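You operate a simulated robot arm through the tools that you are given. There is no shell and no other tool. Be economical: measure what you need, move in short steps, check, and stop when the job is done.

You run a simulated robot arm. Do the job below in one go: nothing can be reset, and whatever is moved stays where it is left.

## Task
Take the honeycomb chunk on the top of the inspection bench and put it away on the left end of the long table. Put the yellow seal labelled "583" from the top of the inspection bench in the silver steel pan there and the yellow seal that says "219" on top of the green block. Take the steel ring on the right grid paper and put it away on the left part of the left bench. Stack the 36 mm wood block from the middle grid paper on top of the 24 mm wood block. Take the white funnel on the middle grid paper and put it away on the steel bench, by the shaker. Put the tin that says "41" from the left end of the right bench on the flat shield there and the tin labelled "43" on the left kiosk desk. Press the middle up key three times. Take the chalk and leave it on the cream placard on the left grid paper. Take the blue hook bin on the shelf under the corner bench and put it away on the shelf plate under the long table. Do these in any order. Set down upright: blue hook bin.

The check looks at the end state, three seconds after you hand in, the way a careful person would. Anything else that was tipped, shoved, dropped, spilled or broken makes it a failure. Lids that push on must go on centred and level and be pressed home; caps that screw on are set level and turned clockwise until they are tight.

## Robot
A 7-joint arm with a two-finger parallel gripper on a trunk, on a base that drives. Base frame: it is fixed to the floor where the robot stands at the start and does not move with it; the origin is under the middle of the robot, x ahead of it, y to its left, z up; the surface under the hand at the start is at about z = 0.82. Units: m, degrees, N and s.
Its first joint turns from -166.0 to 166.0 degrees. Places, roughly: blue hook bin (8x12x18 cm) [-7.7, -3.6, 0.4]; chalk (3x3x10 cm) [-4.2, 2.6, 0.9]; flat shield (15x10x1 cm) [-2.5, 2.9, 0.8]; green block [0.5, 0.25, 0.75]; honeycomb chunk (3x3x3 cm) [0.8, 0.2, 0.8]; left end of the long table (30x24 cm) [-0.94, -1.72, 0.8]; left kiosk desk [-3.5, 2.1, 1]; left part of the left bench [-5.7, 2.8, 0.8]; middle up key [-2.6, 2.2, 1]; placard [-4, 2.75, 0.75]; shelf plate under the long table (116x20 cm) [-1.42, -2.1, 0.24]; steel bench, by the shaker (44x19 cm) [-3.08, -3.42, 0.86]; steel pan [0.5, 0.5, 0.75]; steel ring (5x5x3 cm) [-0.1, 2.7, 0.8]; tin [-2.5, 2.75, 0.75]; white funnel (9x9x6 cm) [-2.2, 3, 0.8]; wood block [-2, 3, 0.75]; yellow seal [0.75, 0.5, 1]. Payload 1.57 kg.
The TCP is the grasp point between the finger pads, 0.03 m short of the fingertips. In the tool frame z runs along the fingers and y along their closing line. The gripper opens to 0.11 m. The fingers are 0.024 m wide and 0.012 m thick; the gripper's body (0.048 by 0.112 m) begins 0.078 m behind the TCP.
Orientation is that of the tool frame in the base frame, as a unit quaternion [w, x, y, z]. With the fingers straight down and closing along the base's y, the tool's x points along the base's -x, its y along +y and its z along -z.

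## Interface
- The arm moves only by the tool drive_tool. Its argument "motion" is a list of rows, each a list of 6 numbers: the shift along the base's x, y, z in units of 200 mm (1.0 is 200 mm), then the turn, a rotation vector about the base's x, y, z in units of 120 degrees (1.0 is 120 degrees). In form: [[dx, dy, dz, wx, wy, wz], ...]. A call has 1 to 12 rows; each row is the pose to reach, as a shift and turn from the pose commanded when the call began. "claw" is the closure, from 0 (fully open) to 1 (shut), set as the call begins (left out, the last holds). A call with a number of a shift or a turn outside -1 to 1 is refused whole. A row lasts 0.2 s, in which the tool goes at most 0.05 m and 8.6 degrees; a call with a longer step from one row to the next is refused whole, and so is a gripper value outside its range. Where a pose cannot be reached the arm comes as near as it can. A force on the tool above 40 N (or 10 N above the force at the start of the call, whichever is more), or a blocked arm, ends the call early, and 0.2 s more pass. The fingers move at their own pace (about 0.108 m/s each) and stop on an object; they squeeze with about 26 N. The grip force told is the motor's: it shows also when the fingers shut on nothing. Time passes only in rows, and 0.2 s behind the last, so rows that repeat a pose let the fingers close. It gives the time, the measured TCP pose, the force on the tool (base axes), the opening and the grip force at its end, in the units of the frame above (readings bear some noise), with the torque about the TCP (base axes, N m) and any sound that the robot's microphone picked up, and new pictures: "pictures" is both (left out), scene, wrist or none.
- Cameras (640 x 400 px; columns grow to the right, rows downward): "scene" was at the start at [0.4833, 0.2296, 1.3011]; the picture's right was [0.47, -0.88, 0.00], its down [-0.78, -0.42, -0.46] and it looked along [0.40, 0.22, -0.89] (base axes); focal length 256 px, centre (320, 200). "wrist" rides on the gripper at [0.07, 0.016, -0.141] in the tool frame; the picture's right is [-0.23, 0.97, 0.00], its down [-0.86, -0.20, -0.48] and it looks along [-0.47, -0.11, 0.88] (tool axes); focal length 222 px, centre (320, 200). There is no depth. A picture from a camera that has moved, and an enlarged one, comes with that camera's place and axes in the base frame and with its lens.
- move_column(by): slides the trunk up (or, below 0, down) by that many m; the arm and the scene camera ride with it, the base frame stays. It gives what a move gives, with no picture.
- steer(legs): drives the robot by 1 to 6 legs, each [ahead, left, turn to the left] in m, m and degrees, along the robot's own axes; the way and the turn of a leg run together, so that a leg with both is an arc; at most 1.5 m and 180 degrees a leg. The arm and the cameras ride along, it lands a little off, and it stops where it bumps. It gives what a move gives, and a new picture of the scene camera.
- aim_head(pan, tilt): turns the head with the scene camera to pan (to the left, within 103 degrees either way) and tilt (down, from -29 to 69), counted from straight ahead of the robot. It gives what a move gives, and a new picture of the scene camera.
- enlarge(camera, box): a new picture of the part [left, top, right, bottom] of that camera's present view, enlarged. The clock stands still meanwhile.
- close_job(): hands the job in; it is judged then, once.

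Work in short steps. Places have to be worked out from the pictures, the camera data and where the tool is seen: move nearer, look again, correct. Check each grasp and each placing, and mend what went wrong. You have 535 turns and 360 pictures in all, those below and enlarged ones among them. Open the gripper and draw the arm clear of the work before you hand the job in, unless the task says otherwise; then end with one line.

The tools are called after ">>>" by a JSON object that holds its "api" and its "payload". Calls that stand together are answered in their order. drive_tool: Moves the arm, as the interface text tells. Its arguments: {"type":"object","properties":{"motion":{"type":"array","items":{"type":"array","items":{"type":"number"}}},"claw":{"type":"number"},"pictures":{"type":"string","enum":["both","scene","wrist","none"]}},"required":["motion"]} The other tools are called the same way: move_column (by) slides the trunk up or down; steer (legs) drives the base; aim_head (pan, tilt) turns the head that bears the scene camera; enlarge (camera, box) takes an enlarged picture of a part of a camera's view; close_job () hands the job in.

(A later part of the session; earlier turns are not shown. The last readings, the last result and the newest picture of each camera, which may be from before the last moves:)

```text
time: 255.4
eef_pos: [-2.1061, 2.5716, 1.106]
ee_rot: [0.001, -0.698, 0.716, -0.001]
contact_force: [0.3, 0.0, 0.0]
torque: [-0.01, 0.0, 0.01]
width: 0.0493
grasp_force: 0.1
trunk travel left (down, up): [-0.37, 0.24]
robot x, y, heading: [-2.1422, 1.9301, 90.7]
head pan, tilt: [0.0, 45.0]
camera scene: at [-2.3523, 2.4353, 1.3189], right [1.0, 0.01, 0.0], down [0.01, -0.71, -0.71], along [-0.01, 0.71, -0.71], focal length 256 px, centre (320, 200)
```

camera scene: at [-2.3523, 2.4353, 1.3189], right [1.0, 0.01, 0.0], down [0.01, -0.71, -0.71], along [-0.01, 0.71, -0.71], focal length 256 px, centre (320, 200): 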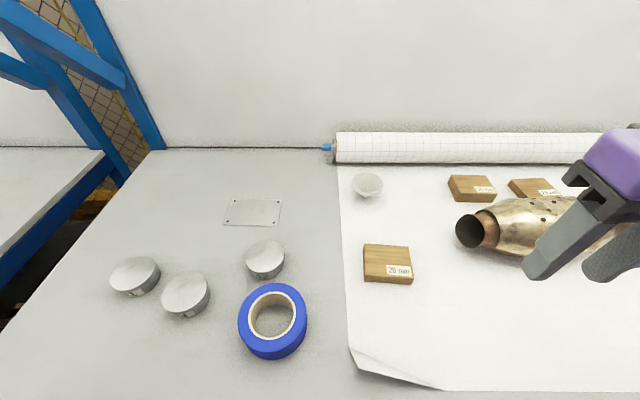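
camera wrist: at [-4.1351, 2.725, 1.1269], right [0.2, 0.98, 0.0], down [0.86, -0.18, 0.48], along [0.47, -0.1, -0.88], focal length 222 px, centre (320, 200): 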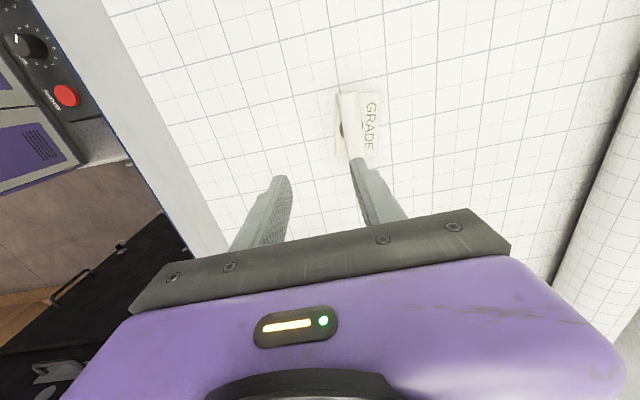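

I enlarge to measure the tins and blocks.

>>> {"api": "enlarge", "payload": {"camera": "scene", "box": [100, 180, 320, 340]}}

>>> {"api": "enlarge", "payload": {"camera": "scene", "box": [340, 140, 580, 300]}}

```text
2.50 times, centred on (210, 260) of scene
camera zoom: at [-2.3523, 2.4353, 1.3189], right [1.0, 0.01, 0.0], down [0.01, -0.71, -0.71], along [-0.01, 0.71, -0.71], focal length 641 px, centre (595, 50)
```

zoom: 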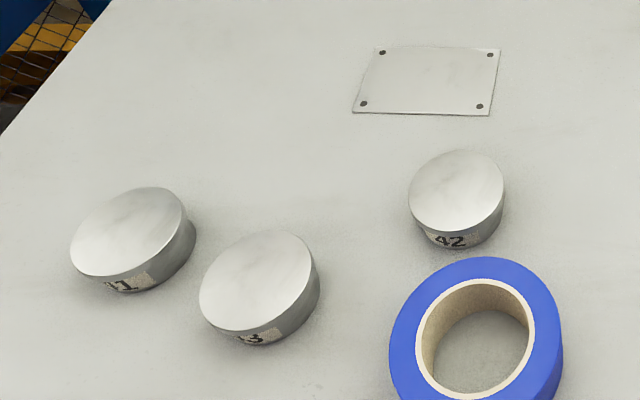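

```text
2.50 times, centred on (460, 220) of scene
camera zoom: at [-2.3523, 2.4353, 1.3189], right [1.0, 0.01, 0.0], down [0.01, -0.71, -0.71], along [-0.01, 0.71, -0.71], focal length 641 px, centre (-30, 150)
```

zoom: 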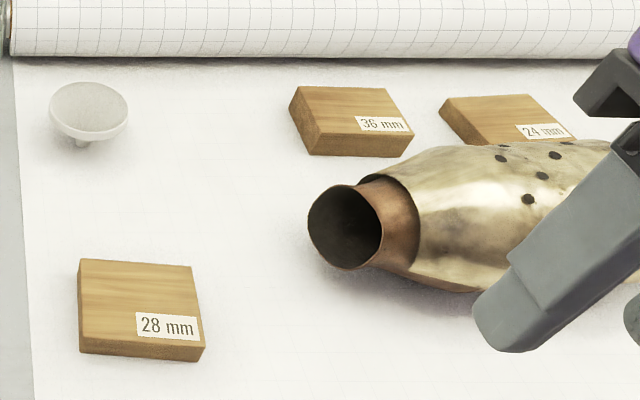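

The lids are ~8 cm wide. I lower the trunk 0.1 m to gain reach, then move toward tin 41.

>>> {"api": "move_column", "payload": {"by": -0.1}}

>>> {"api": "drive_tool", "payload": {"motion": [[-0.2, 0, 0, 0, 0, 0], [-0.4, 0, 0, 0, 0, 0], [-0.6, 0, 0, 0, 0, 0], [-0.8, 0, 0, 0, 0, 0], [-1.0, 0, 0, 0, 0, 0]], "claw": 0, "pictures": "none"}}

>>> {"api": "drive_tool", "payload": {"motion": [[-0.2, 0.06, 0, 0, 0, 0], [-0.4, 0.12, 0, 0, 0, 0], [-0.6, 0.19, 0, 0, 0, 0], [-0.8, 0.25, 0, 0, 0, 0], [-1.0, 0.32, 0, 0, 0, 0]], "pictures": "none"}}

>>> {"api": "drive_tool", "payload": {"motion": [[-0.2, 0.06, 0, 0, 0, 0], [-0.4, 0.12, 0, 0, 0, 0], [-0.6, 0.18, 0, 0, 0, 0], [-0.8, 0.24, 0, 0, 0, 0], [-1.0, 0.3, 0, 0, 0, 0]]}}

```text
time: 256.7
eef_pos: [-2.1063, 2.5701, 1.0074]
ee_rot: [0.0, -0.698, 0.716, 0.0]
contact_force: [0.3, 0.4, -0.4]
torque: [0.02, 0.03, -0.02]
width: 0.0494
grasp_force: 0.1
trunk travel left (down, up): [-0.27, 0.34]
robot x, y, heading: [-2.1498, 1.9333, 90.6]
head pan, tilt: [0.0, 45.0]
```

```text
time: 257.9
eef_pos: [-2.3056, 2.5714, 1.0046]
ee_rot: [0.0, -0.697, 0.717, 0.0]
contact_force: [-0.4, 0.1, 0.9]
torque: [0.01, 0.05, 0.04]
width: 0.1099
grasp_force: 0.0
trunk travel left (down, up): [-0.27, 0.34]
robot x, y, heading: [-2.1481, 1.9266, 90.8]
head pan, tilt: [0.0, 45.0]
```

```text
time: 259.1
eef_pos: [-2.5079, 2.6334, 1.0047]
ee_rot: [0.002, -0.698, 0.716, 0.001]
contact_force: [1.0, 0.0, -0.2]
torque: [-0.02, 0.03, -0.03]
width: 0.1099
grasp_force: 0.0
trunk travel left (down, up): [-0.27, 0.34]
robot x, y, heading: [-2.1465, 1.9326, 90.6]
head pan, tilt: [0.0, 45.0]
```

```text
time: 260.5
eef_pos: [-2.6401, 2.7493, 1.0113]
ee_rot: [0.0, -0.654, 0.756, 0.004]
contact_force: [-0.1, 0.0, 0.4]
torque: [0.04, 0.0, 0.02]
width: 0.1098
grasp_force: 0.2
out of reach, approached as far as the arm can: row 5
trunk travel left (down, up): [-0.27, 0.34]
robot x, y, heading: [-2.1454, 1.9294, 90.4]
head pan, tilt: [0.0, 45.0]
stopped in row 5: the arm was blocked; the commanded pose is now the measured one
camera scene: at [-2.3516, 2.4356, 1.219], right [1.0, 0.01, 0.0], down [0.01, -0.71, -0.71], along [-0.01, 0.71, -0.71], focal length 256 px, centre (320, 200)
camera wrist: at [-2.6656, 2.6817, 1.1525], right [-0.93, 0.36, 0.01], down [0.32, 0.82, 0.48], along [0.17, 0.45, -0.88], focal length 222 px, centre (320, 200)
```

scene: 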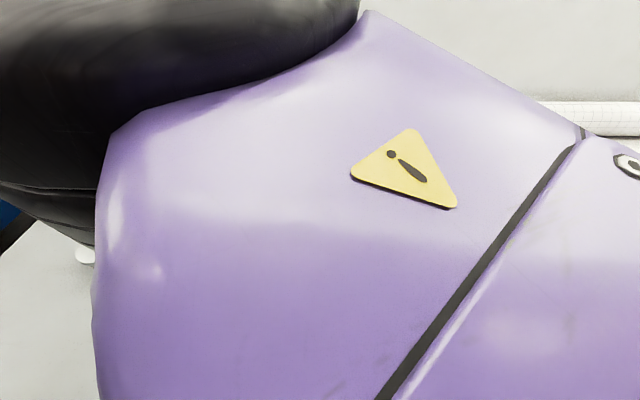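
wrist: 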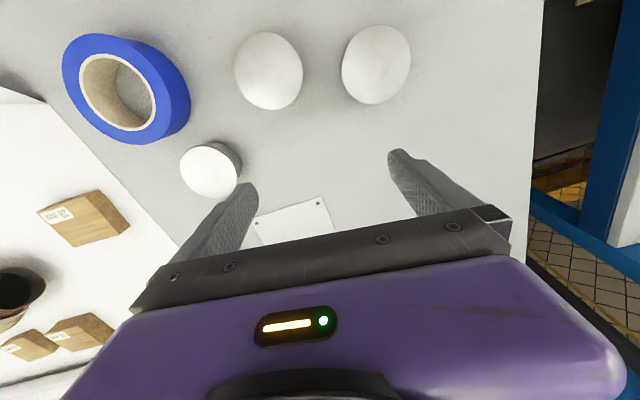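

The forearm is fouling the head on the robot's left side. I bring the arm back and raise the trunk so the arm passes below the head.

>>> {"api": "drive_tool", "payload": {"motion": [[0.2, -0.1, 0, 0, 0, 0], [0.4, -0.2, 0, 0, 0, 0], [0.6, -0.3, 0, 0, 0, 0.02], [0.8, -0.4, 0, 0, 0, 0.05], [1.0, -0.5, 0, 0, 0, 0.1]], "pictures": "none"}}

>>> {"api": "move_column", "payload": {"by": 0.3}}

```text
time: 261.7
eef_pos: [-2.4432, 2.6493, 1.0106]
ee_rot: [0.001, 0.731, -0.682, -0.004]
contact_force: [0.3, -0.3, -0.5]
torque: [0.02, -0.06, -0.01]
width: 0.1099
grasp_force: 0.0
trunk travel left (down, up): [-0.27, 0.34]
robot x, y, heading: [-2.1479, 1.9309, 90.7]
head pan, tilt: [0.0, 45.0]
```

```text
time: 264.7
eef_pos: [-2.4429, 2.6477, 1.3112]
ee_rot: [0.001, 0.732, -0.682, -0.004]
contact_force: [-0.2, -0.2, 0.4]
torque: [0.03, 0.0, -0.02]
width: 0.1102
grasp_force: 0.0
trunk travel left (down, up): [-0.57, 0.04]
robot x, y, heading: [-2.1482, 1.9306, 90.8]
head pan, tilt: [0.0, 45.0]
```

Now lower the tool and move left below the head.

>>> {"api": "drive_tool", "payload": {"motion": [[0, 0, -0.24, 0, 0, 0], [0, 0, -0.48, 0, 0, 0], [0, 0, -0.72, 0, 0, 0], [0, 0, -1.0, 0, 0, 0]], "pictures": "none"}}

>>> {"api": "drive_tool", "payload": {"motion": [[0, 0, -0.24, 0, 0, 0], [0, 0, -0.48, 0, 0, 0], [-0.2, 0.02, -0.6, 0, 0, 0], [-0.42, 0.04, -0.6, 0, 0, 0], [-0.65, 0.08, -0.6, 0, 0, 0], [-0.88, 0.12, -0.6, 0, 0, 0]]}}

```text
refused: row 4 steps farther than a row can; nothing moved
```

```text
time: 266.1
eef_pos: [-2.6156, 2.6707, 1.1924]
ee_rot: [0.002, 0.73, -0.683, -0.005]
contact_force: [0.0, 1.1, 0.2]
torque: [0.01, 0.03, -0.02]
width: 0.1101
grasp_force: 0.0
trunk travel left (down, up): [-0.57, 0.04]
robot x, y, heading: [-2.1465, 1.9285, 90.4]
head pan, tilt: [0.0, 45.0]
camera scene: at [-2.3504, 2.436, 1.519], right [1.0, 0.01, 0.0], down [0.01, -0.71, -0.71], along [-0.01, 0.71, -0.71], focal length 256 px, centre (320, 200)
camera wrist: at [-2.6251, 2.5993, 1.3335], right [-0.99, 0.16, 0.01], down [0.14, 0.86, 0.48], along [0.07, 0.48, -0.88], focal length 222 px, centre (320, 200)
```

scene: 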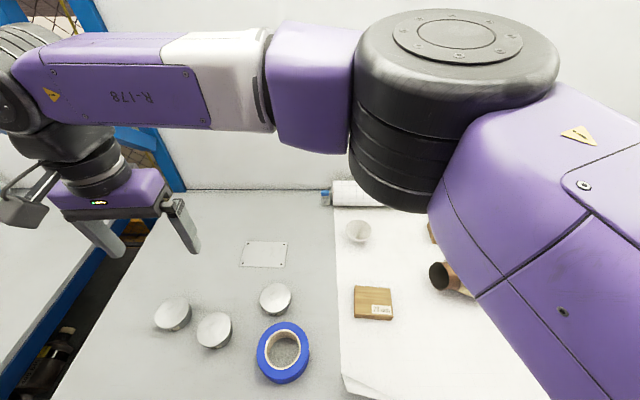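
wrist: 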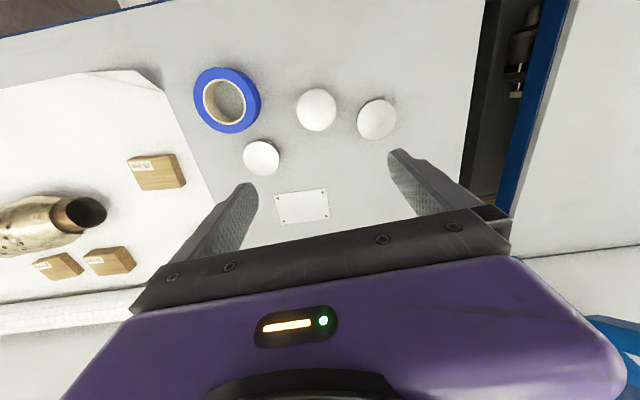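

Now clear of the head. I move over tin 41 (≈(-2.734, 2.695)) and descend to check reach.

>>> {"api": "drive_tool", "payload": {"motion": [[-0.2, 0.04, 0, 0, 0, 0], [-0.4, 0.08, 0, 0, 0, 0], [-0.59, 0.12, -0.1, 0, 0, 0], [-0.59, 0.12, -0.34, 0, 0, 0], [-0.59, 0.12, -0.58, 0, 0, 0], [-0.59, 0.12, -0.82, 0, 0, 0], [-0.59, 0.12, -1.0, 0, 0, 0]]}}

```text
time: 267.7
eef_pos: [-2.7117, 2.6771, 1.0085]
ee_rot: [0.0, 0.731, -0.682, -0.006]
contact_force: [0.1, -0.2, -0.5]
torque: [0.01, -0.02, -0.01]
width: 0.11
grasp_force: 0.1
out of reach, approached as far as the arm can: row 3, 4, 5, 6, 7
trunk travel left (down, up): [-0.57, 0.04]
robot x, y, heading: [-2.147, 1.9356, 90.7]
head pan, tilt: [0.0, 45.0]
camera scene: at [-2.3515, 2.4354, 1.5191], right [1.0, 0.01, 0.0], down [0.01, -0.71, -0.71], along [-0.01, 0.71, -0.71], focal length 256 px, centre (320, 200)
camera wrist: at [-2.7206, 2.6055, 1.1501], right [-0.99, 0.16, 0.01], down [0.14, 0.86, 0.48], along [0.07, 0.48, -0.88], focal length 222 px, centre (320, 200)
```

scene: 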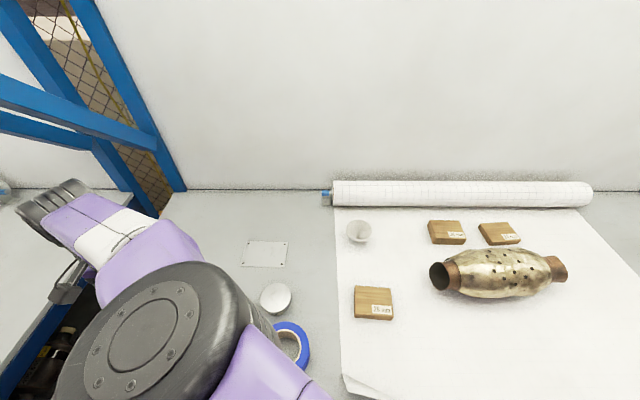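
wrist: 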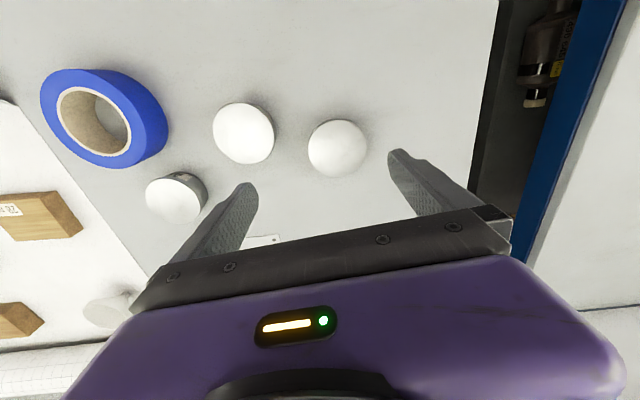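

The arm is ~3 cm short here; I nudge the base 5 cm ahead and 1 cm left.

>>> {"api": "steer", "payload": {"legs": [[0.05, 0.01, 0]]}}

```text
time: 268.6
eef_pos: [-2.7227, 2.7249, 1.0075]
ee_rot: [0.001, 0.731, -0.682, -0.005]
contact_force: [0.5, 0.0, 0.4]
torque: [0.01, 0.0, -0.03]
width: 0.1103
grasp_force: 0.1
trunk travel left (down, up): [-0.57, 0.04]
robot x, y, heading: [-2.1589, 1.9781, 90.3]
head pan, tilt: [0.0, 45.0]
camera scene: at [-2.3619, 2.4837, 1.519], right [1.0, 0.01, 0.0], down [0.01, -0.71, -0.71], along [-0.01, 0.71, -0.71], focal length 256 px, centre (320, 200)
```

scene: 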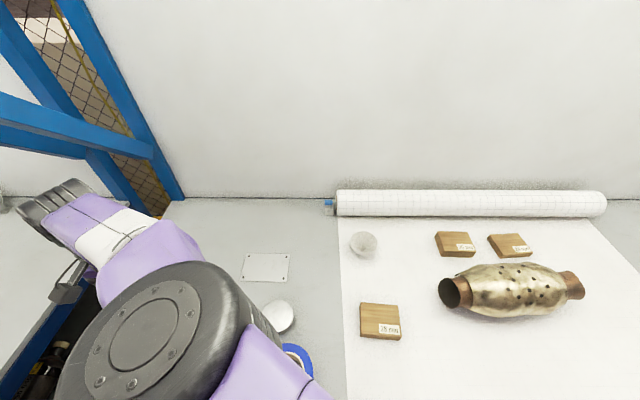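

Now I adjust over tin 41 and descend to z≈0.90.

>>> {"api": "drive_tool", "payload": {"motion": [[-0.05, -0.14, 0, 0, 0, 0], [-0.05, -0.14, -0.2, 0, 0, 0], [-0.05, -0.14, -0.4, 0, 0, 0], [-0.05, -0.14, -0.53, 0, 0, 0], [-0.05, -0.14, -0.53, 0, 0, 0]], "pictures": "wrist"}}

```text
time: 269.8
eef_pos: [-2.715, 2.6862, 0.9075]
ee_rot: [0.0, 0.731, -0.682, -0.005]
contact_force: [-0.4, 0.1, 0.5]
torque: [0.03, 0.03, 0.04]
width: 0.1098
grasp_force: 0.1
out of reach, approached as far as the arm can: row 3, 4, 5
trunk travel left (down, up): [-0.57, 0.04]
robot x, y, heading: [-2.1575, 1.9779, 90.5]
head pan, tilt: [0.0, 45.0]
camera wrist: at [-2.7247, 2.6161, 1.0488], right [-0.99, 0.16, 0.01], down [0.14, 0.86, 0.48], along [0.07, 0.48, -0.88], focal length 222 px, centre (320, 200)
```

wrist: 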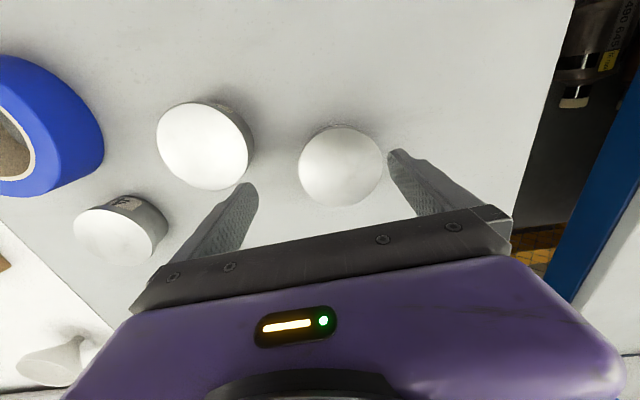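

Out of reach at this trunk height. I raise the arm back to z≈1.0 over the tin, then descend with the trunk.

>>> {"api": "drive_tool", "payload": {"motion": [[0, 0.02, 0.2, 0, 0, 0], [-0.05, 0.04, 0.4, 0, 0, 0], [-0.09, 0.05, 0.5, 0, 0, 0], [-0.09, 0.05, 0.5, 0, 0, 0]], "pictures": "none"}}

>>> {"api": "move_column", "payload": {"by": -0.09}}

```text
time: 270.8
eef_pos: [-2.7361, 2.6992, 1.0055]
ee_rot: [0.001, 0.732, -0.682, -0.004]
contact_force: [0.6, 0.9, -0.2]
torque: [0.02, 0.01, 0.02]
width: 0.1099
grasp_force: 0.0
out of reach, approached as far as the arm can: row 1, 2, 3, 4
trunk travel left (down, up): [-0.57, 0.04]
robot x, y, heading: [-2.1564, 1.9754, 90.5]
head pan, tilt: [0.0, 45.0]
```

```text
time: 272.1
eef_pos: [-2.7366, 2.6998, 0.9158]
ee_rot: [0.002, 0.731, -0.682, -0.005]
contact_force: [-1.1, -0.3, 1.0]
torque: [0.02, -0.01, -0.03]
width: 0.1099
grasp_force: 0.1
trunk travel left (down, up): [-0.48, 0.13]
robot x, y, heading: [-2.1596, 1.9788, 90.6]
head pan, tilt: [0.0, 45.0]
```

>>> {"api": "enlarge", "payload": {"camera": "wrist", "box": [0, 0, 640, 400]}}

```text
1.00 times, centred on (320, 200) of wrist (not enlarged: the box is as wide or as high as the picture)
camera zoom: at [-2.7459, 2.629, 1.0567], right [-0.99, 0.16, 0.01], down [0.14, 0.87, 0.48], along [0.07, 0.48, -0.88], focal length 222 px, centre (320, 200)
```

zoom: 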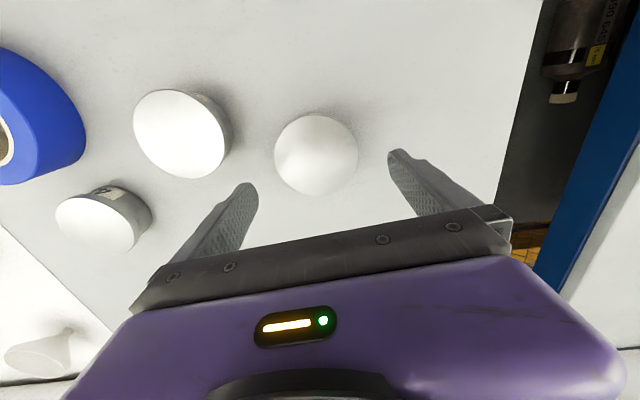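

Tin centred to ~5 mm. Small correction, then lower the trunk so the fingertips straddle the tin.

>>> {"api": "drive_tool", "payload": {"motion": [[0.02, -0.02, 0, 0, 0, 0], [0.02, -0.02, 0, 0, 0, 0]], "pictures": "none"}}

>>> {"api": "move_column", "payload": {"by": -0.068}}

>>> {"api": "drive_tool", "payload": {"motion": [[0, 0, 0, 0, 0, 0], [0, 0, 0, 0, 0, 0], [0, 0, 0, 0, 0, 0]], "claw": 1, "pictures": "wrist"}}

```text
time: 272.7
eef_pos: [-2.7357, 2.7015, 0.9135]
ee_rot: [0.001, 0.732, -0.682, -0.004]
contact_force: [0.6, 0.5, -0.6]
torque: [-0.01, 0.01, -0.03]
width: 0.1099
grasp_force: 0.0
out of reach, approached as far as the arm can: row 1, 2
trunk travel left (down, up): [-0.48, 0.13]
robot x, y, heading: [-2.1582, 1.9771, 90.6]
head pan, tilt: [0.0, 45.0]
```

```text
time: 273.7
eef_pos: [-2.7358, 2.7005, 0.8469]
ee_rot: [0.001, 0.731, -0.682, -0.004]
contact_force: [-0.5, -0.8, -0.4]
torque: [-0.01, 0.01, -0.02]
width: 0.1103
grasp_force: 0.1
trunk travel left (down, up): [-0.412, 0.198]
robot x, y, heading: [-2.1574, 1.9766, 90.3]
head pan, tilt: [0.0, 45.0]
```

```text
time: 274.5
eef_pos: [-2.7364, 2.6991, 0.8478]
ee_rot: [0.001, 0.732, -0.682, -0.003]
contact_force: [0.9, 0.6, 1.7]
torque: [-0.02, -0.08, 0.04]
width: 0.0791
grasp_force: 26.1
trunk travel left (down, up): [-0.412, 0.198]
robot x, y, heading: [-2.1575, 1.9813, 90.8]
head pan, tilt: [0.0, 45.0]
camera wrist: at [-2.7458, 2.6291, 0.9888], right [-0.99, 0.16, 0.01], down [0.14, 0.87, 0.48], along [0.07, 0.48, -0.88], focal length 222 px, centre (320, 200)
```

wrist: 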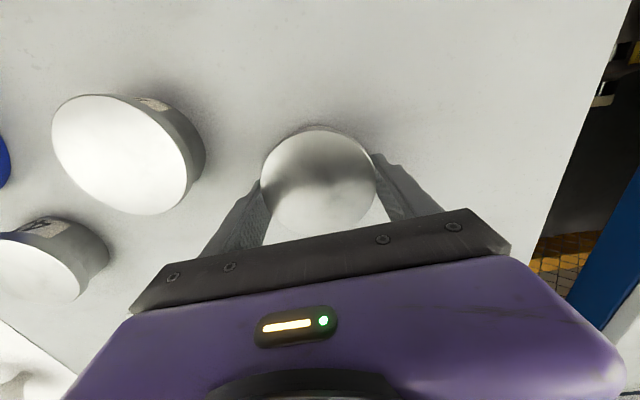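

Tin 41 is held (79 mm). Lift by trunk, then move toward the shield.

>>> {"api": "move_column", "payload": {"by": 0.1}}

>>> {"api": "drive_tool", "payload": {"motion": [[0.2, 0.1, 0, 0, 0, 0], [0.4, 0.3, 0, 0, 0, 0], [0.6, 0.5, 0, 0, 0, 0], [0.8, 0.7, 0, 0, 0, 0], [0.95, 0.9, 0, 0, 0, 0], [1.0, 1.0, 0, 0, 0, 0]]}}

```text
time: 275.9
eef_pos: [-2.736, 2.7001, 0.9481]
ee_rot: [0.001, 0.732, -0.682, -0.002]
contact_force: [-0.9, 1.6, -0.7]
torque: [0.0, 0.01, -0.02]
width: 0.0789
grasp_force: 26.3
trunk travel left (down, up): [-0.512, 0.098]
robot x, y, heading: [-2.1571, 1.9747, 90.6]
head pan, tilt: [0.0, 45.0]
```

```text
refused: row 2 steps farther than a row can; nothing moved
```

>>> {"api": "drive_tool", "payload": {"motion": [[0.17, 0.16, 0, 0, 0, 0], [0.34, 0.33, 0, 0, 0, 0], [0.51, 0.5, 0, 0, 0, 0], [0.68, 0.67, 0, 0, 0, 0], [0.85, 0.84, 0, 0, 0, 0], [1.0, 0.98, 0, 0, 0, 0]]}}

```text
time: 277.3
eef_pos: [-2.5349, 2.8919, 0.9475]
ee_rot: [0.002, 0.733, -0.681, -0.003]
contact_force: [-0.8, -0.4, -1.1]
torque: [0.01, -0.03, -0.02]
width: 0.0788
grasp_force: 25.9
out of reach, approached as far as the arm can: row 1, 2, 3, 4, 6
trunk travel left (down, up): [-0.512, 0.098]
robot x, y, heading: [-2.1603, 1.9779, 90.6]
head pan, tilt: [0.0, 45.0]
camera scene: at [-2.3631, 2.4835, 1.4609], right [1.0, 0.01, 0.0], down [0.01, -0.71, -0.71], along [-0.01, 0.71, -0.71], focal length 256 px, centre (320, 200)
camera wrist: at [-2.544, 2.8211, 1.0897], right [-0.99, 0.16, 0.01], down [0.14, 0.87, 0.48], along [0.07, 0.48, -0.88], focal length 222 px, centre (320, 200)
```

scene: 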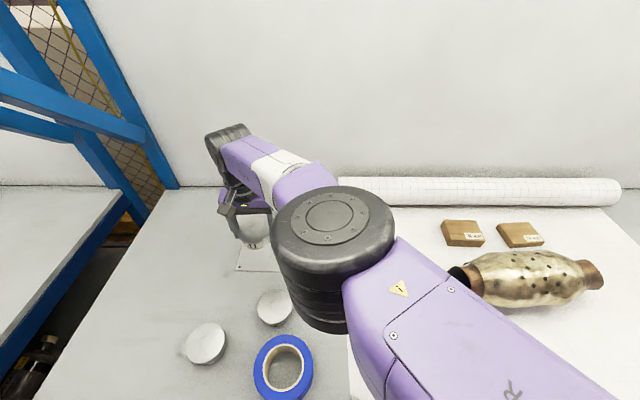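
wrist: 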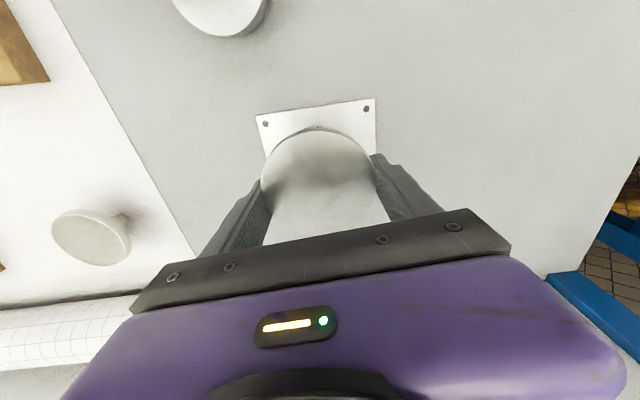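

Tin is over the shield (centre ≈ (-2.533, 2.90)). Lower with the trunk.

>>> {"api": "move_column", "payload": {"by": -0.085}}

>>> {"api": "move_column", "payload": {"by": -0.005}}

>>> {"api": "move_column", "payload": {"by": -0.003}}

```text
time: 278.5
eef_pos: [-2.5322, 2.8934, 0.8626]
ee_rot: [0.002, 0.731, -0.682, -0.003]
contact_force: [0.4, 0.1, -0.5]
torque: [0.03, 0.0, 0.01]
width: 0.0789
grasp_force: 26.2
trunk travel left (down, up): [-0.427, 0.183]
robot x, y, heading: [-2.1567, 1.9773, 90.6]
head pan, tilt: [0.0, 45.0]
```

```text
time: 279.0
eef_pos: [-2.5336, 2.8922, 0.8569]
ee_rot: [0.0, 0.732, -0.682, -0.004]
contact_force: [0.8, 0.3, -0.2]
torque: [0.01, 0.04, -0.01]
width: 0.0791
grasp_force: 25.8
trunk travel left (down, up): [-0.422, 0.188]
robot x, y, heading: [-2.1586, 1.9793, 90.7]
head pan, tilt: [0.0, 45.0]
```

```text
time: 279.5
eef_pos: [-2.5321, 2.8925, 0.8541]
ee_rot: [0.001, 0.731, -0.682, -0.004]
contact_force: [0.2, 0.3, 0.2]
torque: [0.0, 0.01, 0.01]
width: 0.0789
grasp_force: 26.4
trunk travel left (down, up): [-0.419, 0.191]
robot x, y, heading: [-2.1583, 1.9788, 90.5]
head pan, tilt: [0.0, 45.0]
```

>>> {"api": "move_column", "payload": {"by": -0.003}}

>>> {"api": "move_column", "payload": {"by": -0.002}}

```text
time: 280.1
eef_pos: [-2.532, 2.8928, 0.8512]
ee_rot: [0.001, 0.731, -0.682, -0.003]
contact_force: [0.5, -0.4, -0.5]
torque: [0.02, 0.02, 0.01]
width: 0.0788
grasp_force: 26.0
trunk travel left (down, up): [-0.416, 0.194]
robot x, y, heading: [-2.1576, 1.9763, 90.6]
head pan, tilt: [0.0, 45.0]
```

```text
time: 280.6
eef_pos: [-2.5323, 2.893, 0.8505]
ee_rot: [0.001, 0.731, -0.682, -0.003]
contact_force: [1.4, -0.6, 2.5]
torque: [-0.03, -0.11, -0.03]
width: 0.079
grasp_force: 25.8
trunk travel left (down, up): [-0.414, 0.196]
robot x, y, heading: [-2.159, 1.9787, 90.5]
head pan, tilt: [0.0, 45.0]
```

Contact begins at 0.8505. Release and raise with the trunk.

>>> {"api": "drive_tool", "payload": {"motion": [[0, 0, 0, 0, 0, 0], [0, 0, 0, 0, 0, 0]], "claw": 0, "pictures": "none"}}

>>> {"api": "move_column", "payload": {"by": 0.12}}

>>> {"api": "enlarge", "payload": {"camera": "wrist", "box": [0, 0, 640, 400]}}

```text
time: 281.2
eef_pos: [-2.5329, 2.8923, 0.8503]
ee_rot: [0.001, 0.732, -0.682, -0.004]
contact_force: [0.9, 0.1, 0.2]
torque: [0.0, -0.03, 0.03]
width: 0.1099
grasp_force: 0.0
trunk travel left (down, up): [-0.414, 0.196]
robot x, y, heading: [-2.1594, 1.977, 90.5]
head pan, tilt: [0.0, 45.0]
```

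```text
time: 282.7
eef_pos: [-2.5326, 2.8929, 0.9705]
ee_rot: [0.002, 0.731, -0.682, -0.004]
contact_force: [0.2, 0.9, 0.1]
torque: [0.01, 0.01, -0.01]
width: 0.1101
grasp_force: 0.1
trunk travel left (down, up): [-0.534, 0.076]
robot x, y, heading: [-2.1565, 1.9774, 90.9]
head pan, tilt: [0.0, 45.0]
```

```text
1.00 times, centred on (320, 200) of wrist (not enlarged: the box is as wide or as high as the picture)
camera zoom: at [-2.5422, 2.8221, 1.1114], right [-0.99, 0.16, 0.01], down [0.14, 0.87, 0.48], along [0.07, 0.47, -0.88], focal length 222 px, centre (320, 200)
```

zoom: 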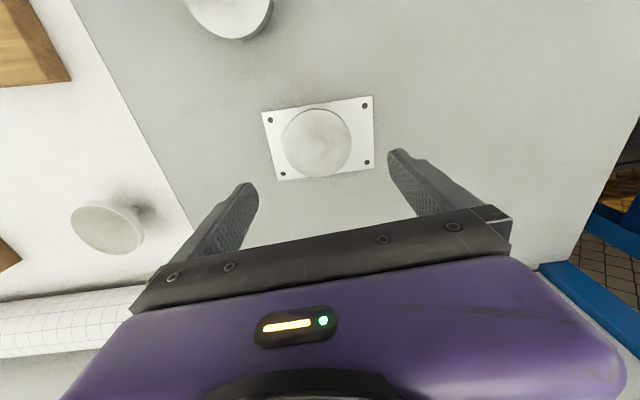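

Tin 41 sits centred on the shield. Next the wood blocks: I pull the arm in a little and strafe right.

>>> {"api": "drive_tool", "payload": {"motion": [[0.15, -0.15, 0.1, 0, 0, 0], [0.3, -0.3, 0.2, 0, 0, 0], [0.45, -0.45, 0.3, 0, 0, 0], [0.6, -0.6, 0.4, 0, 0, 0], [0.75, -0.75, 0.45, 0, 0, 0], [0.9, -0.9, 0.5, 0, 0, 0]], "pictures": "none"}}

>>> {"api": "steer", "payload": {"legs": [[0, -0.3, -0.5]]}}

```text
time: 284.1
eef_pos: [-2.3534, 2.7109, 1.0683]
ee_rot: [0.001, 0.731, -0.682, -0.004]
contact_force: [0.5, 0.3, 1.0]
torque: [-0.01, -0.04, 0.01]
width: 0.1098
grasp_force: 0.0
trunk travel left (down, up): [-0.534, 0.076]
robot x, y, heading: [-2.1577, 1.9794, 90.6]
head pan, tilt: [0.0, 45.0]
```

```text
time: 286.1
eef_pos: [-2.0457, 2.715, 1.0679]
ee_rot: [0.001, 0.728, -0.686, -0.003]
contact_force: [-1.2, -0.2, 1.1]
torque: [0.0, -0.01, 0.03]
width: 0.1099
grasp_force: 0.1
trunk travel left (down, up): [-0.534, 0.076]
robot x, y, heading: [-1.8602, 1.9792, 89.9]
head pan, tilt: [0.0, 45.0]
camera scene: at [-2.0584, 2.4875, 1.4829], right [1.0, 0.0, 0.0], down [0.0, -0.71, -0.71], along [0.0, 0.71, -0.71], focal length 256 px, centre (320, 200)
```

scene: 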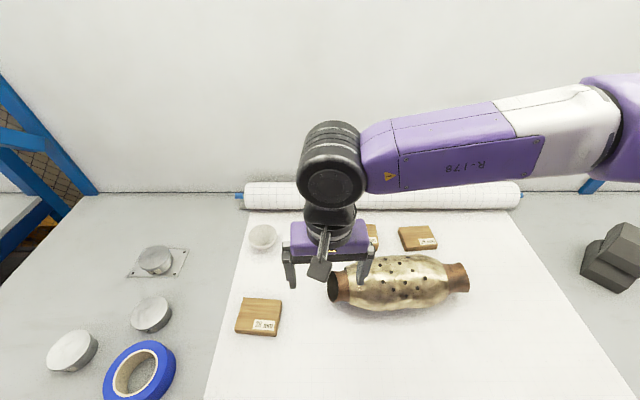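

I move the hand over the blocks for a wrist view.

>>> {"api": "drive_tool", "payload": {"motion": [[0.16, 0.16, 0, 0, 0, 0], [0.32, 0.32, 0, 0, 0, 0], [0.45, 0.48, 0, 0, 0, 0], [0.5, 0.65, 0, 0, 0, 0], [0.6, 0.8, 0, 0, 0, 0], [0.6, 0.9, 0, 0, 0, 0.045]]}}

```text
time: 287.5
eef_pos: [-1.9271, 2.8979, 1.0718]
ee_rot: [0.0, 0.759, -0.651, -0.003]
contact_force: [0.5, 1.0, 0.0]
torque: [0.04, 0.02, 0.01]
width: 0.1101
grasp_force: 0.0
trunk travel left (down, up): [-0.534, 0.076]
robot x, y, heading: [-1.8592, 1.978, 89.9]
head pan, tilt: [0.0, 45.0]
camera scene: at [-2.058, 2.4874, 1.483], right [1.0, 0.0, 0.0], down [0.0, -0.71, -0.71], along [0.0, 0.71, -0.71], focal length 256 px, centre (320, 200)
camera wrist: at [-1.9298, 2.826, 1.2127], right [-1.0, 0.08, 0.01], down [0.07, 0.87, 0.48], along [0.03, 0.48, -0.88], focal length 222 px, centre (320, 200)
```

scene: 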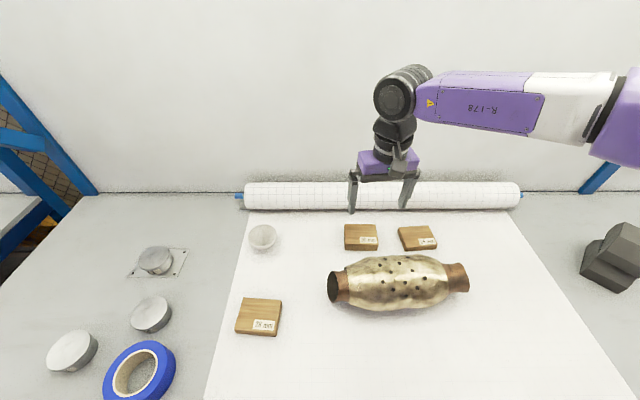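
wrist: 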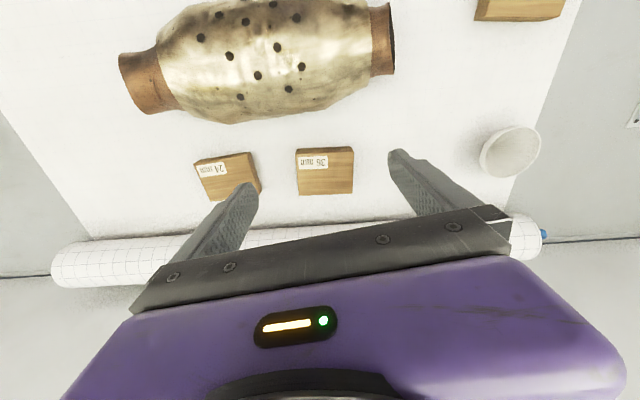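

>>> {"api": "enlarge", "payload": {"camera": "wrist", "box": [180, 130, 380, 230]}}

```text
3.20 times, centred on (280, 180) of wrist
camera zoom: at [-1.9298, 2.826, 1.2127], right [-1.0, 0.08, 0.01], down [0.07, 0.87, 0.48], along [0.03, 0.48, -0.88], focal length 711 px, centre (448, 264)
```

zoom: 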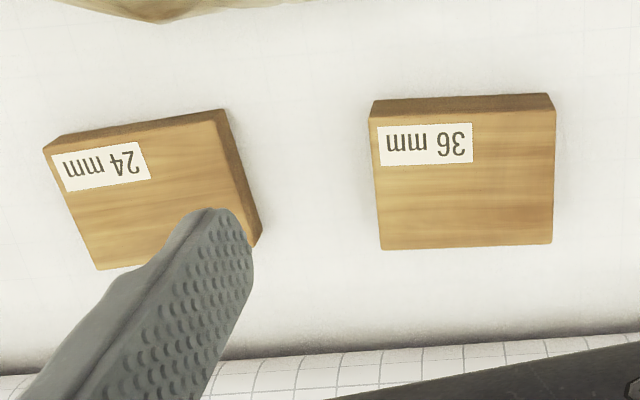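

The 36 mm block is centred near (-1.93, 2.98) and the 24 mm near (-1.75, 2.972), both about 10×8 cm. I nudge the base ahead for reach.

>>> {"api": "steer", "payload": {"legs": [[0.06, 0, 0]]}}

```text
time: 288.5
eef_pos: [-1.9271, 2.9575, 1.0714]
ee_rot: [0.001, 0.759, -0.652, -0.003]
contact_force: [0.1, -0.3, 0.7]
torque: [0.01, 0.01, 0.04]
width: 0.1101
grasp_force: 0.1
trunk travel left (down, up): [-0.534, 0.076]
robot x, y, heading: [-1.8586, 2.0397, 89.7]
head pan, tilt: [0.0, 45.0]
camera scene: at [-2.0585, 2.5478, 1.483], right [1.0, 0.0, 0.0], down [0.0, -0.71, -0.71], along [0.0, 0.71, -0.71], focal length 256 px, centre (320, 200)
```

scene: 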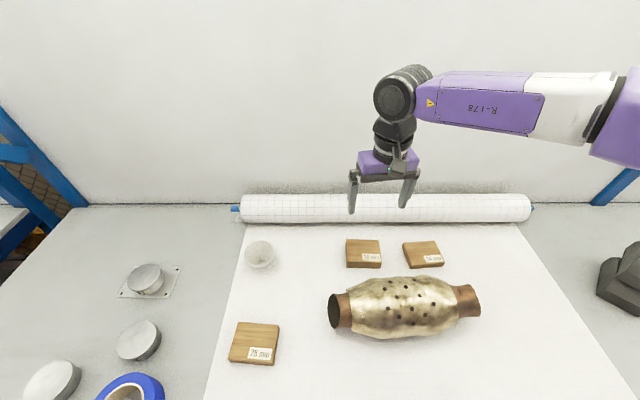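

Good. Now rotate the wrist -95° so the fingers close along y.

>>> {"api": "drive_tool", "payload": {"motion": [[0, 0, 0, 0, 0, -0.067], [0, 0, 0, 0, 0, -0.134], [0, 0, 0, 0, 0, -0.201], [0, 0, 0, 0, 0, -0.268], [0, 0, 0, 0, 0, -0.335], [0, 0, 0, 0, 0, -0.402], [0, 0, 0, 0, 0, -0.469], [0, 0, 0, 0, 0, -0.536], [0, 0, 0, 0, 0, -0.603], [0, 0, 0, 0, 0, -0.67], [0, 0, 0, 0, 0, -0.735], [0, 0, 0, 0, 0, -0.793]]}}

```text
time: 291.1
eef_pos: [-1.9254, 2.9575, 1.0719]
ee_rot: [0.002, -0.03, 1.0, 0.004]
contact_force: [0.5, 0.2, -0.8]
torque: [0.0, -0.03, 0.05]
width: 0.11
grasp_force: 0.1
trunk travel left (down, up): [-0.534, 0.076]
robot x, y, heading: [-1.8619, 2.0386, 89.9]
head pan, tilt: [0.0, 45.0]
camera scene: at [-2.0585, 2.5481, 1.4829], right [1.0, 0.0, 0.0], down [0.0, -0.71, -0.71], along [0.0, 0.71, -0.71], focal length 256 px, centre (320, 200)
camera wrist: at [-1.9966, 2.9699, 1.2124], right [0.17, 0.99, 0.01], down [0.86, -0.15, 0.48], along [0.47, -0.07, -0.88], focal length 222 px, centre (320, 200)
```

scene: 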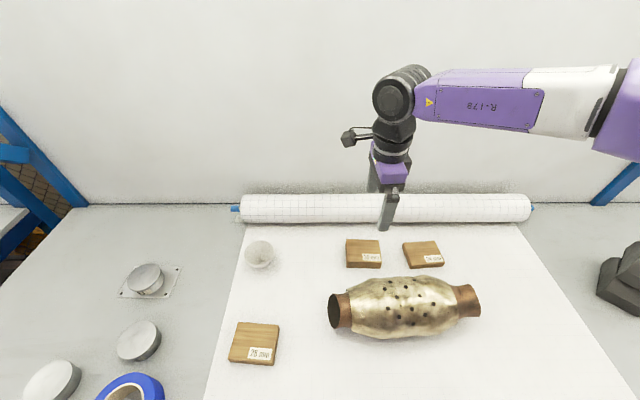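
wrist: 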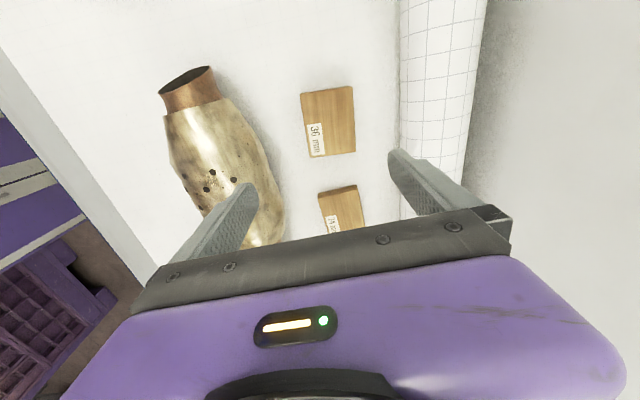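

Block 36 centre refined to (-1.933, 2.978). I align xy, then descend with the trunk.

>>> {"api": "drive_tool", "payload": {"motion": [[-0.02, 0.05, -0.2, 0, 0, 0], [-0.035, 0.1, -0.4, 0, 0, 0], [-0.035, 0.1, -0.6, 0, 0, 0], [-0.035, 0.1, -0.6, 0, 0, 0]], "pictures": "wrist"}}

```text
time: 292.1
eef_pos: [-1.934, 2.9775, 0.953]
ee_rot: [0.002, -0.031, 1.0, 0.003]
contact_force: [0.0, 0.1, 0.1]
torque: [0.01, 0.01, 0.02]
width: 0.1101
grasp_force: 0.0
trunk travel left (down, up): [-0.534, 0.076]
robot x, y, heading: [-1.8585, 2.0372, 89.8]
head pan, tilt: [0.0, 45.0]
camera wrist: at [-2.0043, 2.9883, 1.0941], right [0.16, 0.99, 0.01], down [0.86, -0.15, 0.48], along [0.47, -0.07, -0.88], focal length 222 px, centre (320, 200)
```

wrist: 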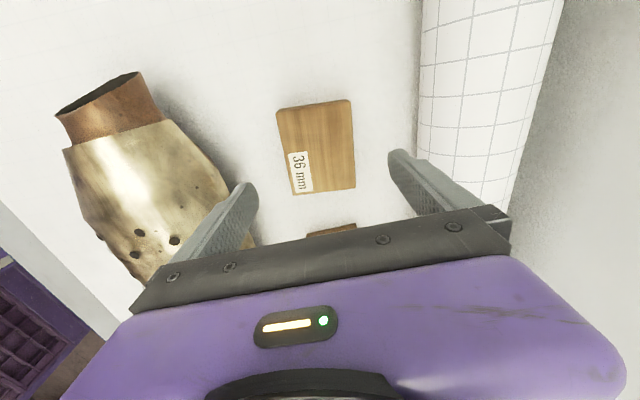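

Aligned. Descend to z≈0.845 and grip.

>>> {"api": "drive_tool", "payload": {"motion": [[0, 0, -0.2, 0, 0, 0], [0, 0, -0.4, 0, 0, 0], [0, 0, -0.53, 0, 0, 0], [0, 0, -0.53, 0, 0, 0]], "pictures": "none"}}

>>> {"api": "drive_tool", "payload": {"motion": [[0, 0, 0, 0, 0, 0], [0, 0, 0, 0, 0, 0], [0, 0, 0, 0, 0, 0]], "claw": 1, "pictures": "wrist"}}

```text
time: 293.1
eef_pos: [-1.9358, 2.981, 0.8455]
ee_rot: [0.002, -0.032, 0.999, 0.004]
contact_force: [-0.1, 0.7, 0.5]
torque: [0.0, 0.0, 0.01]
width: 0.1097
grasp_force: 0.1
trunk travel left (down, up): [-0.534, 0.076]
robot x, y, heading: [-1.8582, 2.0377, 90.2]
head pan, tilt: [0.0, 45.0]
```

```text
time: 293.9
eef_pos: [-1.9353, 2.9792, 0.8439]
ee_rot: [0.002, -0.031, 1.0, 0.003]
contact_force: [-1.2, 0.8, 0.1]
torque: [-0.05, 0.02, -0.03]
width: 0.0818
grasp_force: 26.1
trunk travel left (down, up): [-0.534, 0.076]
robot x, y, heading: [-1.8578, 2.0388, 89.9]
head pan, tilt: [0.0, 45.0]
camera wrist: at [-2.0053, 2.9916, 0.9867], right [0.16, 0.99, 0.01], down [0.86, -0.15, 0.48], along [0.47, -0.07, -0.88], focal length 222 px, centre (320, 200)
```

wrist: 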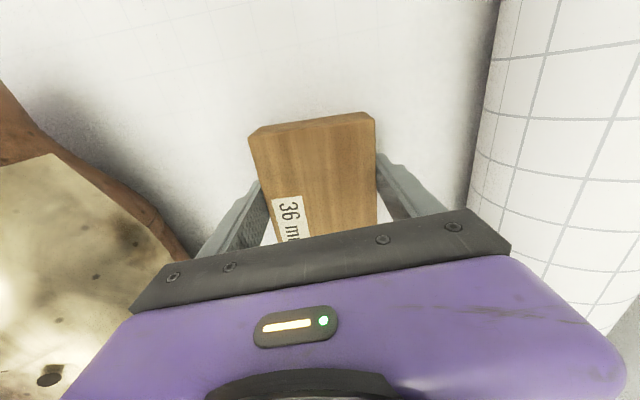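

Gripped (82 mm). Lift and carry it over the 24 mm block, turning +11° to match.

>>> {"api": "drive_tool", "payload": {"motion": [[0, 0, 0.22, 0, 0, 0], [0, 0, 0.45, 0, 0, 0], [0.2, 0, 0.48, 0, 0, 0.03], [0.42, -0.01, 0.48, 0, 0, 0.06], [0.64, -0.02, 0.48, 0, 0, 0.09], [0.8, -0.03, 0.48, 0, 0, 0.09], [0.8, -0.03, 0.48, 0, 0, 0.09]]}}

```text
time: 295.5
eef_pos: [-1.7738, 2.9715, 0.9401]
ee_rot: [0.001, -0.127, 0.992, 0.003]
contact_force: [0.4, -0.6, -2.9]
torque: [0.02, 0.02, -0.02]
width: 0.0817
grasp_force: 26.1
trunk travel left (down, up): [-0.534, 0.076]
robot x, y, heading: [-1.8586, 2.0406, 89.9]
head pan, tilt: [0.0, 45.0]
camera scene: at [-2.0583, 2.5482, 1.4829], right [1.0, 0.0, 0.0], down [0.0, -0.71, -0.71], along [0.0, 0.71, -0.71], focal length 256 px, centre (320, 200)
camera wrist: at [-1.8452, 2.9691, 1.0821], right [-0.02, 1.0, 0.01], down [0.88, 0.02, 0.48], along [0.48, 0.02, -0.88], focal length 222 px, centre (320, 200)
```

scene: 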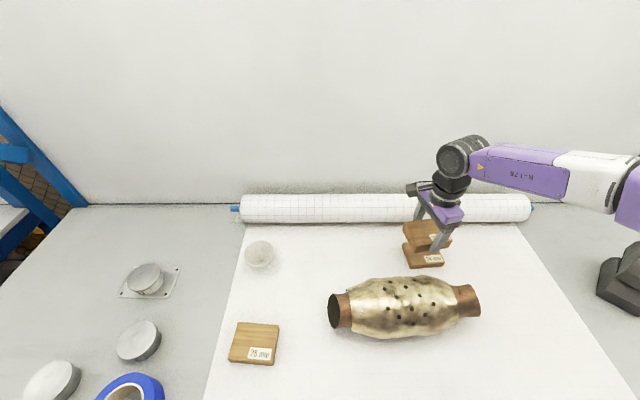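
wrist: 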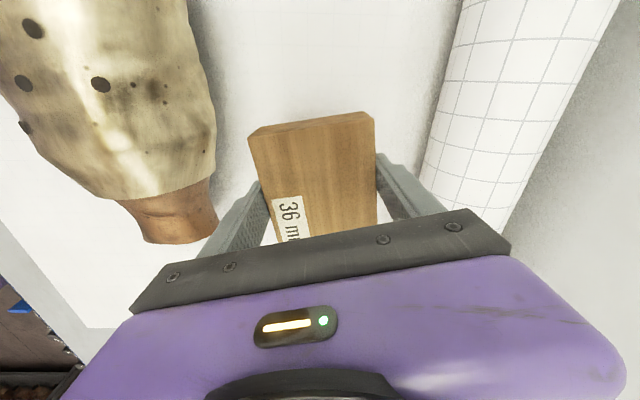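

From several views the 24 mm block centre averages (-1.758, 2.980). I align and lower to just above it.

>>> {"api": "drive_tool", "payload": {"motion": [[0.08, 0.042, -0.1, 0, 0, 0], [0.08, 0.042, -0.25, 0, 0, 0], [0.08, 0.042, -0.25, 0, 0, 0]], "pictures": "none"}}

>>> {"api": "enlarge", "payload": {"camera": "scene", "box": [360, 180, 520, 300]}}

```text
time: 296.3
eef_pos: [-1.7578, 2.9818, 0.8886]
ee_rot: [0.001, -0.126, 0.992, 0.004]
contact_force: [-0.3, -0.6, -2.9]
torque: [-0.01, 0.01, 0.03]
width: 0.0818
grasp_force: 25.9
trunk travel left (down, up): [-0.534, 0.076]
robot x, y, heading: [-1.8591, 2.0406, 89.8]
head pan, tilt: [0.0, 45.0]
```

```text
3.33 times, centred on (440, 240) of scene
camera zoom: at [-2.0584, 2.5482, 1.4829], right [1.0, 0.0, 0.0], down [0.0, -0.71, -0.71], along [0.0, 0.71, -0.71], focal length 855 px, centre (-80, 67)
```

zoom: 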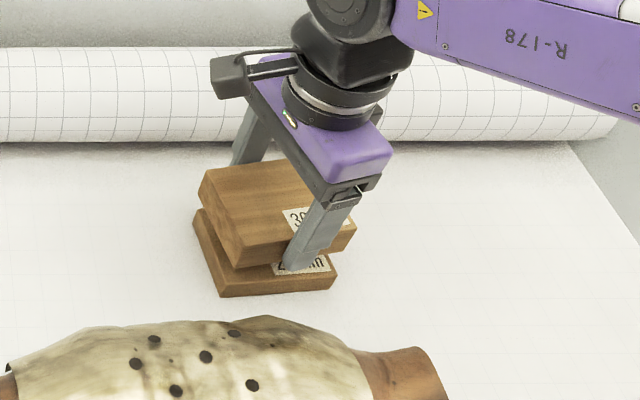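

The held block looks about 7° over-rotated relative to the lower one. I correct that and lower a bit more, then compare.

>>> {"api": "drive_tool", "payload": {"motion": [[0, 0, 0, 0, 0, -0.03], [0, 0, -0.04, 0, 0, -0.06], [0, 0, -0.07, 0, 0, -0.06], [0, 0, -0.07, 0, 0, -0.06]], "pictures": "none"}}

>>> {"api": "enlarge", "payload": {"camera": "scene", "box": [390, 210, 490, 285]}}

```text
time: 297.3
eef_pos: [-1.7571, 2.9817, 0.8782]
ee_rot: [0.002, -0.063, 0.998, 0.003]
contact_force: [0.5, -0.3, -1.0]
torque: [0.01, 0.04, 0.02]
width: 0.0812
grasp_force: 25.7
trunk travel left (down, up): [-0.534, 0.076]
robot x, y, heading: [-1.8612, 2.0363, 89.8]
head pan, tilt: [0.0, 45.0]
```

```text
5.33 times, centred on (440, 248) of scene
camera zoom: at [-2.0585, 2.5482, 1.4829], right [1.0, 0.0, 0.0], down [0.0, -0.71, -0.71], along [0.0, 0.71, -0.71], focal length 1368 px, centre (-320, -53)
```

zoom: 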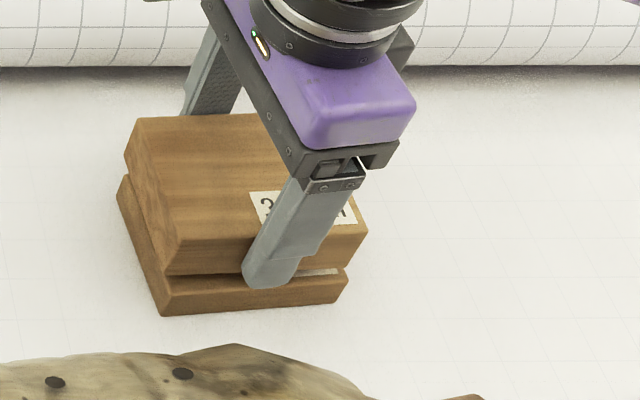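

Edges are now parallel; shift 7 mm in -x and lower to contact.

>>> {"api": "drive_tool", "payload": {"motion": [[-0.035, 0, 0, 0, 0, 0], [-0.035, 0, -0.02, 0, 0, 0], [-0.035, 0, -0.035, 0, 0, 0], [-0.035, 0, -0.035, 0, 0, 0]], "pictures": "none"}}

>>> {"api": "drive_tool", "payload": {"motion": [[0, 0, -0.01, 0, 0, 0], [0, 0, -0.02, 0, 0, 0], [0, 0, -0.02, 0, 0, 0]], "pictures": "none"}}

```text
time: 298.3
eef_pos: [-1.7662, 2.9815, 0.8699]
ee_rot: [0.001, -0.064, 0.998, 0.003]
contact_force: [0.3, -0.6, -1.0]
torque: [-0.03, -0.02, 0.0]
width: 0.0812
grasp_force: 26.4
trunk travel left (down, up): [-0.534, 0.076]
robot x, y, heading: [-1.8577, 2.0411, 90.2]
head pan, tilt: [0.0, 45.0]
```

```text
time: 299.1
eef_pos: [-1.766, 2.9815, 0.8688]
ee_rot: [0.001, -0.062, 0.998, 0.004]
contact_force: [-2.3, 0.2, 23.4]
torque: [-0.75, -0.21, -0.17]
width: 0.0814
grasp_force: 25.7
trunk travel left (down, up): [-0.534, 0.076]
robot x, y, heading: [-1.859, 2.0434, 89.7]
head pan, tilt: [0.0, 45.0]
```

Contact as predicted (24 mm up). Ease and release; then check and lift.

>>> {"api": "drive_tool", "payload": {"motion": [[0, 0, 0.014, 0, 0, 0], [0, 0, 0.014, 0, 0, 0]], "pictures": "none"}}

>>> {"api": "drive_tool", "payload": {"motion": [[0, 0, 0, 0, 0, 0], [0, 0, 0, 0, 0, 0], [0, 0, 0.2, 0, 0, 0], [0, 0, 0.42, 0, 0, 0], [0, 0, 0.65, 0, 0, 0], [0, -0.1, 0.85, 0, 0, 0]], "claw": 0}}

```text
time: 299.7
eef_pos: [-1.7652, 2.9791, 0.8688]
ee_rot: [0.002, -0.063, 0.998, 0.004]
contact_force: [-0.7, 3.4, 9.4]
torque: [0.0, 0.02, -0.07]
width: 0.0811
grasp_force: 26.4
trunk travel left (down, up): [-0.534, 0.076]
robot x, y, heading: [-1.8566, 2.0376, 89.9]
head pan, tilt: [0.0, 45.0]
```

```text
time: 301.1
eef_pos: [-1.7658, 2.9588, 1.0424]
ee_rot: [0.002, -0.063, 0.998, 0.003]
contact_force: [0.3, -0.1, 0.3]
torque: [-0.04, 0.0, -0.04]
width: 0.11
grasp_force: 0.0
trunk travel left (down, up): [-0.534, 0.076]
robot x, y, heading: [-1.8576, 2.0365, 89.8]
head pan, tilt: [0.0, 45.0]
camera scene: at [-2.0587, 2.5484, 1.4827], right [1.0, 0.0, 0.0], down [0.0, -0.71, -0.71], along [0.0, 0.71, -0.71], focal length 256 px, centre (320, 200)
camera wrist: at [-1.8354, 2.9659, 1.183], right [0.1, 0.99, 0.01], down [0.87, -0.09, 0.48], along [0.48, -0.04, -0.88], focal length 222 px, centre (320, 200)
```

scene: 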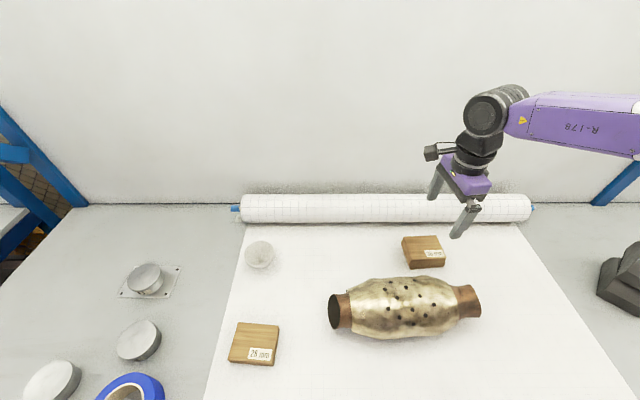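
wrist: 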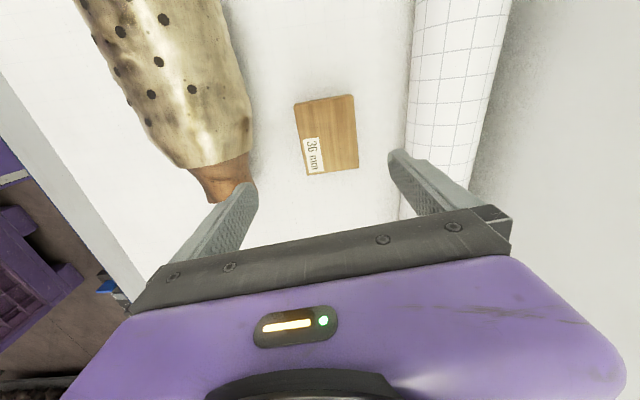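

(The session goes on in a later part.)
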